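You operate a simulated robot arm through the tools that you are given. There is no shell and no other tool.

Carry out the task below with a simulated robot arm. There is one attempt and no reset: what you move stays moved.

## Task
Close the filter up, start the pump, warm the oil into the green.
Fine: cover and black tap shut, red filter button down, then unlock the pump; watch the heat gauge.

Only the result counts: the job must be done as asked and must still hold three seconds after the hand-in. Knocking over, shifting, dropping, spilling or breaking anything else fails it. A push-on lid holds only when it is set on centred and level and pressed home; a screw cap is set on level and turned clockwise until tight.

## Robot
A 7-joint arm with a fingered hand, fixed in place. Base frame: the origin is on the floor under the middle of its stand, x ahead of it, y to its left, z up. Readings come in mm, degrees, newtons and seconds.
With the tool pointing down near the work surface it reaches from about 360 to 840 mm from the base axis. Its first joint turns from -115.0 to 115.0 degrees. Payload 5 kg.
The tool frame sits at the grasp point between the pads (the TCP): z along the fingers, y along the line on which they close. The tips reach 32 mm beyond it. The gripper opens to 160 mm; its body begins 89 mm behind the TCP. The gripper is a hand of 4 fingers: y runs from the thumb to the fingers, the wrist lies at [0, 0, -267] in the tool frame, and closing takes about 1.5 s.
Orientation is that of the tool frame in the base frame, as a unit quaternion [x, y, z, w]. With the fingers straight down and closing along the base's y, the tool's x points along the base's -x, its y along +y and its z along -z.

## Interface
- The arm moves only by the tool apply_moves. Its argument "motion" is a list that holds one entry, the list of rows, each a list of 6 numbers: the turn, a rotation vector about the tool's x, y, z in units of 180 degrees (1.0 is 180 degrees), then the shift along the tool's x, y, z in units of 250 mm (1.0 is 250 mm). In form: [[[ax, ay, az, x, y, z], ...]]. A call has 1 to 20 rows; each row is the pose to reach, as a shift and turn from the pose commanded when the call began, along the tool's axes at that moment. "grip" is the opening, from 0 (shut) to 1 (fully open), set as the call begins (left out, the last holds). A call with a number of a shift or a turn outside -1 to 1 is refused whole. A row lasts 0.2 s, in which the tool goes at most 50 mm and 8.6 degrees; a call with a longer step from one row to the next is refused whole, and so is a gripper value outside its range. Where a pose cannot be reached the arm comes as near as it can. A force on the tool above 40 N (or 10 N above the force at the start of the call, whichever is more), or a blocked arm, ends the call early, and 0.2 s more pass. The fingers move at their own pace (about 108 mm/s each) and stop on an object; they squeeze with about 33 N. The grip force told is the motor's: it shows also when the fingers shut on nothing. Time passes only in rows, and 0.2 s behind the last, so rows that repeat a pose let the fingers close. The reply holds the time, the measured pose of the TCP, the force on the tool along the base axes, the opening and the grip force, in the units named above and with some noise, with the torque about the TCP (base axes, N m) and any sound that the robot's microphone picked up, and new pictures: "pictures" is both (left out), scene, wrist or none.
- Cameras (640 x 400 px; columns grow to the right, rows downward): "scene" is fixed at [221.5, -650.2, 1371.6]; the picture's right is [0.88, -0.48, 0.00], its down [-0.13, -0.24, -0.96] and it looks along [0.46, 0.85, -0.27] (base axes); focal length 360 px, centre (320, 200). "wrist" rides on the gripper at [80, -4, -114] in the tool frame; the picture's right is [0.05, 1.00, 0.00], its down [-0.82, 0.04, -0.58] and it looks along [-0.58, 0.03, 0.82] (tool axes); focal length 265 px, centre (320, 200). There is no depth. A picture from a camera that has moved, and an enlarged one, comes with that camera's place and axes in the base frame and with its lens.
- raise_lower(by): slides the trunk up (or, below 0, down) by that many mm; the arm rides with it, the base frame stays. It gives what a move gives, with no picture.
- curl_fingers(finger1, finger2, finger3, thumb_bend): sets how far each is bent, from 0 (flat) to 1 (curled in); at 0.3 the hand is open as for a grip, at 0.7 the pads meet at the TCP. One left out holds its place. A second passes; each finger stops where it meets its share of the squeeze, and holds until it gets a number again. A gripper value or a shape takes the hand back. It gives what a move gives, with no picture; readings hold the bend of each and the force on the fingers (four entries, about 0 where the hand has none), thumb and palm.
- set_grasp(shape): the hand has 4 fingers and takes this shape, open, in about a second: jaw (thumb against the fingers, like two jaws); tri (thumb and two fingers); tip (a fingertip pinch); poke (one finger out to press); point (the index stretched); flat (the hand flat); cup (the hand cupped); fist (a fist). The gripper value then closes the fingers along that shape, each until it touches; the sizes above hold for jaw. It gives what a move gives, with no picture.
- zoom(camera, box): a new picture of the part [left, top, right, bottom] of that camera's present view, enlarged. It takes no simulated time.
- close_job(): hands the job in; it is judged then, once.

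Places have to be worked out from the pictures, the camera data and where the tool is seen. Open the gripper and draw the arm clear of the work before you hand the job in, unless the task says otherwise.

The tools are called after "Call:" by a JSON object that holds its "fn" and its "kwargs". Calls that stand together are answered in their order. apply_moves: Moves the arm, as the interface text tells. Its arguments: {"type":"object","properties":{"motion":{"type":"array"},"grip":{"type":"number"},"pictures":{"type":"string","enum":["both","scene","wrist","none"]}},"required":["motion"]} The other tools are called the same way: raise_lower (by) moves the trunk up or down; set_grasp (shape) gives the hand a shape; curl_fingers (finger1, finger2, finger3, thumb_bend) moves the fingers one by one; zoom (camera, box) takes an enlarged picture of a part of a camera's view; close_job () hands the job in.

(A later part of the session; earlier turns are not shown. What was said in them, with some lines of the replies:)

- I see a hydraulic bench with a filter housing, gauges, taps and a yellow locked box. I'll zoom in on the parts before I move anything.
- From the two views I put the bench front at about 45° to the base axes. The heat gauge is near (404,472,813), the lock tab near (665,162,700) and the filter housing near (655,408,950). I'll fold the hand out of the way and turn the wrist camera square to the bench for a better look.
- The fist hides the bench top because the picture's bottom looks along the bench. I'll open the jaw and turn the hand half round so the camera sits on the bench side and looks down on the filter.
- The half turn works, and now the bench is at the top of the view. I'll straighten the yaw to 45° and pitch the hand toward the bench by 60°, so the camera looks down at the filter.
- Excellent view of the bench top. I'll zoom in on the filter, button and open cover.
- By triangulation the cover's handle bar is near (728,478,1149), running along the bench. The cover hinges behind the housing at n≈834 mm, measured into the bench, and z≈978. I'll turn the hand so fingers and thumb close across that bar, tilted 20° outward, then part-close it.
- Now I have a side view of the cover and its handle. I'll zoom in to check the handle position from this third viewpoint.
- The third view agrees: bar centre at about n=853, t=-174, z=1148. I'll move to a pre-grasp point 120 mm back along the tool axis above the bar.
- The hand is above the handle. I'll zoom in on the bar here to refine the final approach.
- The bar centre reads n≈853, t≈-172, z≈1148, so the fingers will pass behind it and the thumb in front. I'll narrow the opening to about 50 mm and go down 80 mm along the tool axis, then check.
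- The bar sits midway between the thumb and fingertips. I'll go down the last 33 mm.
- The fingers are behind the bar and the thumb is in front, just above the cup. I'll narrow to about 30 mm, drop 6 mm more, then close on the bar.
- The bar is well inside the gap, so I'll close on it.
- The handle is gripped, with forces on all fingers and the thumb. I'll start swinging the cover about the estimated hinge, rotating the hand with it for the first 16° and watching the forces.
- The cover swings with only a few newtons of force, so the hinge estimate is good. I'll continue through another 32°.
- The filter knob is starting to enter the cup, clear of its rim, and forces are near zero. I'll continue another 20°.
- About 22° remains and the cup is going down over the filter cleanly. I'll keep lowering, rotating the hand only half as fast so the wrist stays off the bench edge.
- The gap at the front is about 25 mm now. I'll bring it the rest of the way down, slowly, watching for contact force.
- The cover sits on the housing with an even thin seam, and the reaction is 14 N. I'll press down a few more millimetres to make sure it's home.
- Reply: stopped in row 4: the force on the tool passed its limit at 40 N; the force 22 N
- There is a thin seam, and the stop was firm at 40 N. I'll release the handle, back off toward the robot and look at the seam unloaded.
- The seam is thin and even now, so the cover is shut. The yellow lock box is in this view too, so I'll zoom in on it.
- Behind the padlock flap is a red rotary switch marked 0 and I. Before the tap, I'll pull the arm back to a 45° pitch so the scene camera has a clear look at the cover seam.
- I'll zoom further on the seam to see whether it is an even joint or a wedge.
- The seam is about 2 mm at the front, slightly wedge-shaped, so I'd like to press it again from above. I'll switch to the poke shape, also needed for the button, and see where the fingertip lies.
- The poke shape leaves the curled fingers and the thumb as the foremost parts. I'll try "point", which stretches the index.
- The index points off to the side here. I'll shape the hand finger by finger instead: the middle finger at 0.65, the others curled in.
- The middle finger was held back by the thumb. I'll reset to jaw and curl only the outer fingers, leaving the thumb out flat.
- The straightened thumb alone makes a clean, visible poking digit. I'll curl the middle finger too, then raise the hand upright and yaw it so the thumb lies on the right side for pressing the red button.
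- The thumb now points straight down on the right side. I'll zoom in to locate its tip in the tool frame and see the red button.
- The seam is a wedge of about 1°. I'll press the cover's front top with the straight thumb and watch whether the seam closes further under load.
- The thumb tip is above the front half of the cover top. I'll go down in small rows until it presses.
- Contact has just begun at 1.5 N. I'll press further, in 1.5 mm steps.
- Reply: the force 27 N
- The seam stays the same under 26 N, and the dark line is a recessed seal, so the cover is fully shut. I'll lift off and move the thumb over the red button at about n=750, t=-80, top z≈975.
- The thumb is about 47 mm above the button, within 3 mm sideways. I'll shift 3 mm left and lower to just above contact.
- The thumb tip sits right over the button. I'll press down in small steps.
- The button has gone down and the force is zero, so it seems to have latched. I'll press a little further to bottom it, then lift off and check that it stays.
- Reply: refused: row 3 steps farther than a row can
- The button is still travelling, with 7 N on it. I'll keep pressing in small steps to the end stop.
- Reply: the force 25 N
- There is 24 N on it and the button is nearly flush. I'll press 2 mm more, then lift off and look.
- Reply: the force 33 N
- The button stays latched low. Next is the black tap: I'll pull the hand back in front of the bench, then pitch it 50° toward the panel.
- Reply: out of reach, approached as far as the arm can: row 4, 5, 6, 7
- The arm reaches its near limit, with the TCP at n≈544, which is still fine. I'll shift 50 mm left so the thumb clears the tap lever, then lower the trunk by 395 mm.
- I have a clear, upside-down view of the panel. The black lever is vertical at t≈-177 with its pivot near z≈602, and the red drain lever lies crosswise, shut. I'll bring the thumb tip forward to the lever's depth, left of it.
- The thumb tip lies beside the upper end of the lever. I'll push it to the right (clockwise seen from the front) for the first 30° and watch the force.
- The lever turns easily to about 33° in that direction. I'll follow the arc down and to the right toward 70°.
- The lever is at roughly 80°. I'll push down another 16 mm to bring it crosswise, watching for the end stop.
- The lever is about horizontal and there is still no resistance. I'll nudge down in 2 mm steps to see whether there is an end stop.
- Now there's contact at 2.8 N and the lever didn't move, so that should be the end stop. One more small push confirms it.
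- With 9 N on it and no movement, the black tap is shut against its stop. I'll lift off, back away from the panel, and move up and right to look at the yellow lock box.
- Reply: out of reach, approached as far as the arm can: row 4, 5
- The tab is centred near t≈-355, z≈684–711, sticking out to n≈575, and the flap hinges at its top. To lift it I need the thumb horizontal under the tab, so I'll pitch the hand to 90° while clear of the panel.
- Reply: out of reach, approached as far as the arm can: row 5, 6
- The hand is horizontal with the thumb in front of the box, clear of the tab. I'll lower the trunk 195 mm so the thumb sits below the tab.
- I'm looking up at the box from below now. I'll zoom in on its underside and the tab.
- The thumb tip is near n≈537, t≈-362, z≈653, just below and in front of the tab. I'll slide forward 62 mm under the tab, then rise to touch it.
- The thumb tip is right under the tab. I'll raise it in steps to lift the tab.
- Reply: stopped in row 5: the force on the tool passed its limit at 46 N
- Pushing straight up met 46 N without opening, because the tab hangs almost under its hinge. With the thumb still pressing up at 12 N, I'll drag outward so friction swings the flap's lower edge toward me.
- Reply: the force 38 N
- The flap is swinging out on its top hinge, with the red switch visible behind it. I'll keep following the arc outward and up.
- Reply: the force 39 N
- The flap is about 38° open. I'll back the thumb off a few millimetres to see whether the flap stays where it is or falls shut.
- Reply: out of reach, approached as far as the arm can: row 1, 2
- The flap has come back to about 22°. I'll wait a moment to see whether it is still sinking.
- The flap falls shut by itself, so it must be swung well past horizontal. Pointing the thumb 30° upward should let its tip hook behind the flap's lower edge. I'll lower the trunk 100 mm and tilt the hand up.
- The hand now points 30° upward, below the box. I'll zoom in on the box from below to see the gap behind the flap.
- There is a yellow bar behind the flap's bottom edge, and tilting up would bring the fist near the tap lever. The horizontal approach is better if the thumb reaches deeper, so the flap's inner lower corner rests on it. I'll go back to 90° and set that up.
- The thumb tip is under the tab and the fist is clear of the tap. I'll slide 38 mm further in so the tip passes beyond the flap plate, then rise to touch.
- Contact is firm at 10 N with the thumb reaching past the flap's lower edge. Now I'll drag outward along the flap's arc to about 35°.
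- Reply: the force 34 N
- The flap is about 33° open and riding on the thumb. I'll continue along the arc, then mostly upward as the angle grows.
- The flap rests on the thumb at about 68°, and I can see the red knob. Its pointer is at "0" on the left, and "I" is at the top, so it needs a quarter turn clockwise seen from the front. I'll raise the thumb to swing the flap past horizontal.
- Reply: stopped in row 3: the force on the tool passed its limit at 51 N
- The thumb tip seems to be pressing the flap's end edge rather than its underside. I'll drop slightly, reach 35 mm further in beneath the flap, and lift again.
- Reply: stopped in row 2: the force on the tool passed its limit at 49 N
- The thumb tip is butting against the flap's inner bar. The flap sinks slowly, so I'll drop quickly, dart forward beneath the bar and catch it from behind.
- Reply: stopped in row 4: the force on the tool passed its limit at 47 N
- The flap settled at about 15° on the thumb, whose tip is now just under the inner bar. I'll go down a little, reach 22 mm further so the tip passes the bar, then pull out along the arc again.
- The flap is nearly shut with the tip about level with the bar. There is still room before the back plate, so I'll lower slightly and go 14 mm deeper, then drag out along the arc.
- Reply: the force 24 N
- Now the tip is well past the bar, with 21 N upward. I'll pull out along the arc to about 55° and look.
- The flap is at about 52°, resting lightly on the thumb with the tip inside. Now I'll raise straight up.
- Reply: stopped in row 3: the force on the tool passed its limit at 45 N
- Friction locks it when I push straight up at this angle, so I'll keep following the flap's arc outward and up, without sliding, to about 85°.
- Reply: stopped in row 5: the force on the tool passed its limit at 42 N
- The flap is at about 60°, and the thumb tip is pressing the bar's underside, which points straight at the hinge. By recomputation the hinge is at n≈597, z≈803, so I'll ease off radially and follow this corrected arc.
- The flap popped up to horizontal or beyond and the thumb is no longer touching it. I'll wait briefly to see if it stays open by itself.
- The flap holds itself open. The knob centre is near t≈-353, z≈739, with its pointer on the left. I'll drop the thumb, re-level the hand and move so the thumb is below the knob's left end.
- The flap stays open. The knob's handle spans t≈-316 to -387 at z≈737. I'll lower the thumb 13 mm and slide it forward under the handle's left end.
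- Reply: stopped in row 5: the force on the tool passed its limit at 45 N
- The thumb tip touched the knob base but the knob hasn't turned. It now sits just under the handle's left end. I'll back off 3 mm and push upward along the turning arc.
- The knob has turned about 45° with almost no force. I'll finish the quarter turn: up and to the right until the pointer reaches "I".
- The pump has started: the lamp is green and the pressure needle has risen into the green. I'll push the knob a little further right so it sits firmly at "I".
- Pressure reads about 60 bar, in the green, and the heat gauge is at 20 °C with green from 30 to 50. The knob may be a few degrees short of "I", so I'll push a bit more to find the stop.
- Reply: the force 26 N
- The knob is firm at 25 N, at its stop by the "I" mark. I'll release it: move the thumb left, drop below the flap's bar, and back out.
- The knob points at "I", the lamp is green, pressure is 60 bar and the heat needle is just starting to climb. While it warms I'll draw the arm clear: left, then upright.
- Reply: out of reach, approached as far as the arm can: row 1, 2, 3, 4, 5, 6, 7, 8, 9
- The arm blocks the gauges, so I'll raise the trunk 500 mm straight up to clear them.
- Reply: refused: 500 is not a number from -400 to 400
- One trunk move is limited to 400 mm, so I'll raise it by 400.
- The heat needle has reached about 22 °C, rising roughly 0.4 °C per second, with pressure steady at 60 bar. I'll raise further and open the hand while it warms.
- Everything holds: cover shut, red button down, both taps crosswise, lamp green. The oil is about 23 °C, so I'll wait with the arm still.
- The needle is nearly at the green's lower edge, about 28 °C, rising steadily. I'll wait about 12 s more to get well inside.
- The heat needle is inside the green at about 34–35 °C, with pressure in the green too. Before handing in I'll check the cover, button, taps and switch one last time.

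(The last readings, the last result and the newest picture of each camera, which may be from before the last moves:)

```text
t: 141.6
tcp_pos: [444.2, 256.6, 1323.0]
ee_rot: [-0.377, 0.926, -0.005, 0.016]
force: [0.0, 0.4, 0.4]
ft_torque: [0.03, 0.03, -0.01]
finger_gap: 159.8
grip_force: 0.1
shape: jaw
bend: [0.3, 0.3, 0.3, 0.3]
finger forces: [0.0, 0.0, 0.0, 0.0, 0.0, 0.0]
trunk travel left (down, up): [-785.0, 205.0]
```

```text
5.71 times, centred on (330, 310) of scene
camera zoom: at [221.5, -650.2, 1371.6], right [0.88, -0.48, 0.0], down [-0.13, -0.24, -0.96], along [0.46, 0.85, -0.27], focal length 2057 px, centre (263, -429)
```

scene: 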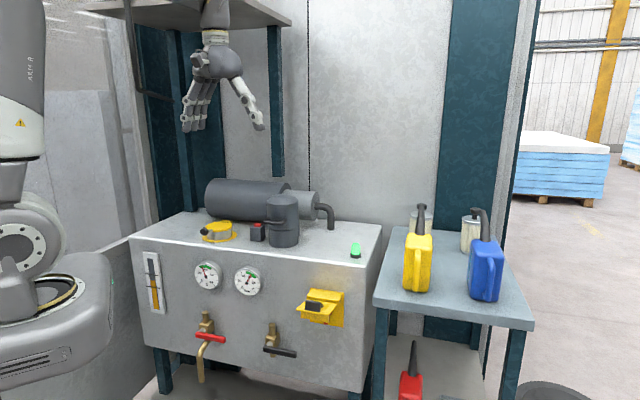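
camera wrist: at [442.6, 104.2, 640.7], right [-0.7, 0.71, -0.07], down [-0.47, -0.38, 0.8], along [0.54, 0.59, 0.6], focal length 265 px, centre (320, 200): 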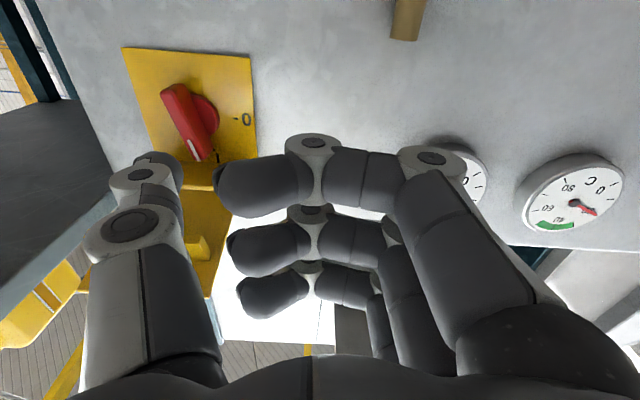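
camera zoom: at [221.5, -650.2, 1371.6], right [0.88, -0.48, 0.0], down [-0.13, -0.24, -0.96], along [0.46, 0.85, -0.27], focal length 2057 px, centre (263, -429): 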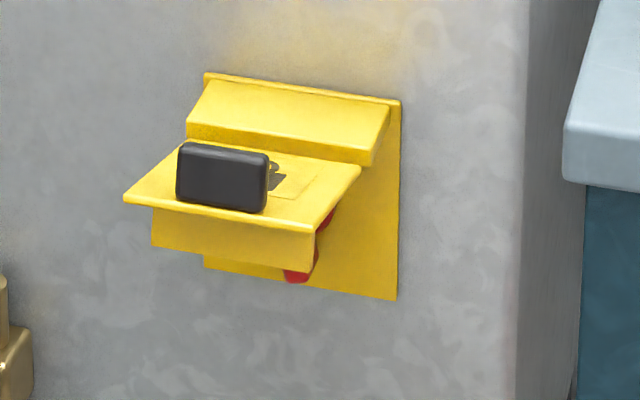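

All is in order: cover shut, button latched, black and red taps crosswise, switch at "I", pump running. I'll wait four more seconds to bring the needle nearer mid-green.

Call:
{"fn": "apply_moves", "kwargs": {"motion": [[[0, 0, 0, 0, 0, 0], [0, 0, 0, 0, 0, 0], [0, 0, 0, 0, 0, 0], [0, 0, 0, 0, 0, 0], [0, 0, 0, 0, 0, 0], [0, 0, 0, 0, 0, 0], [0, 0, 0, 0, 0, 0], [0, 0, 0, 0, 0, 0], [0, 0, 0, 0, 0, 0], [0, 0, 0, 0, 0, 0], [0, 0, 0, 0, 0, 0], [0, 0, 0, 0, 0, 0], [0, 0, 0, 0, 0, 0], [0, 0, 0, 0, 0, 0], [0, 0, 0, 0, 0, 0], [0, 0, 0, 0, 0, 0], [0, 0, 0, 0, 0, 0], [0, 0, 0, 0, 0, 0], [0, 0, 0, 0, 0, 0], [0, 0, 0, 0, 0, 0]]], "pictures": "scene"}}

Call:
{"fn": "zoom", "kwargs": {"camera": "scene", "box": [190, 255, 280, 305]}}

```text
t: 145.8
tcp_pos: [444.4, 257.7, 1324.3]
ee_rot: [-0.378, 0.926, -0.007, 0.016]
force: [-0.7, -0.3, 0.2]
ft_torque: [-0.04, 0.02, 0.01]
finger_gap: 160.1
grip_force: 0.1
shape: jaw
bend: [0.3, 0.3, 0.3, 0.3]
finger forces: [0.0, 0.0, 0.0, 0.1, 0.1, 0.0]
trunk travel left (down, up): [-785.0, 205.0]
```

scene: 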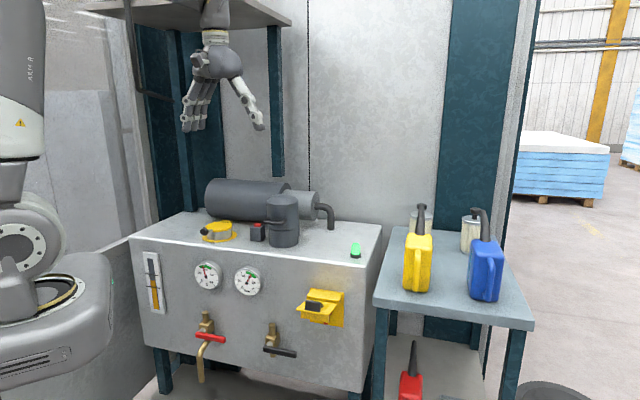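

```text
7.11 times, centred on (235, 280) of scene
camera zoom: at [221.5, -650.2, 1371.6], right [0.88, -0.48, 0.0], down [-0.13, -0.24, -0.96], along [0.46, 0.85, -0.27], focal length 2560 px, centre (924, -369)
```

zoom: 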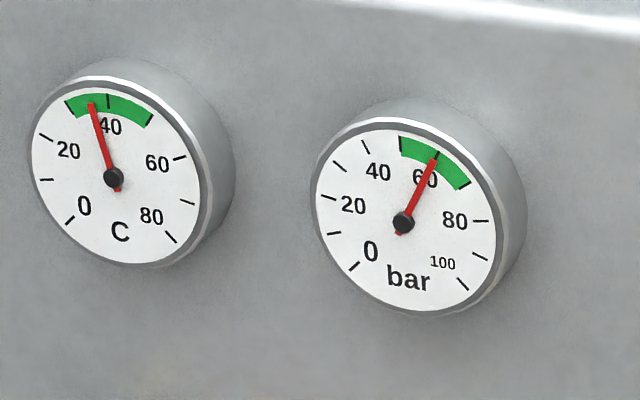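

The heat gauge reads about 36 °C, well inside the green and rising slowly, with pressure at 60 bar. The hand is open and the arm is clear, so I'm handing in.

Call:
{"fn": "close_job", "kwargs": {}}

```text
The job is handed in.
```

The filter is closed, the pump is running, and the oil is in the green. I handed in with the heat gauge at about 36 °C, where green runs from 30 to 50 °C. The oil was still warming by less than 0.5 °C per second, so it should still have been in the green three seconds later.

- **Filter cover:** it is down over the filter. A seam of about 2 mm remains at the front; it looks like the seal line, and pressing on it with 26 N did not change it.
- **Black tap:** it is turned crosswise against its stop. I left the red drain tap alone, already crosswise.
- **Red filter button:** it is pressed and stays latched down.
- **Pump:** the padlock flap is lifted and the switch turned from 0 to I. The lamp is green and pressure is steady at about 60 bar, also in the green. I left the flap open; it stays up by itself.

The hand is open and the arm is raised clear of the bench. I saw nothing knocked over, shifted or spilled.
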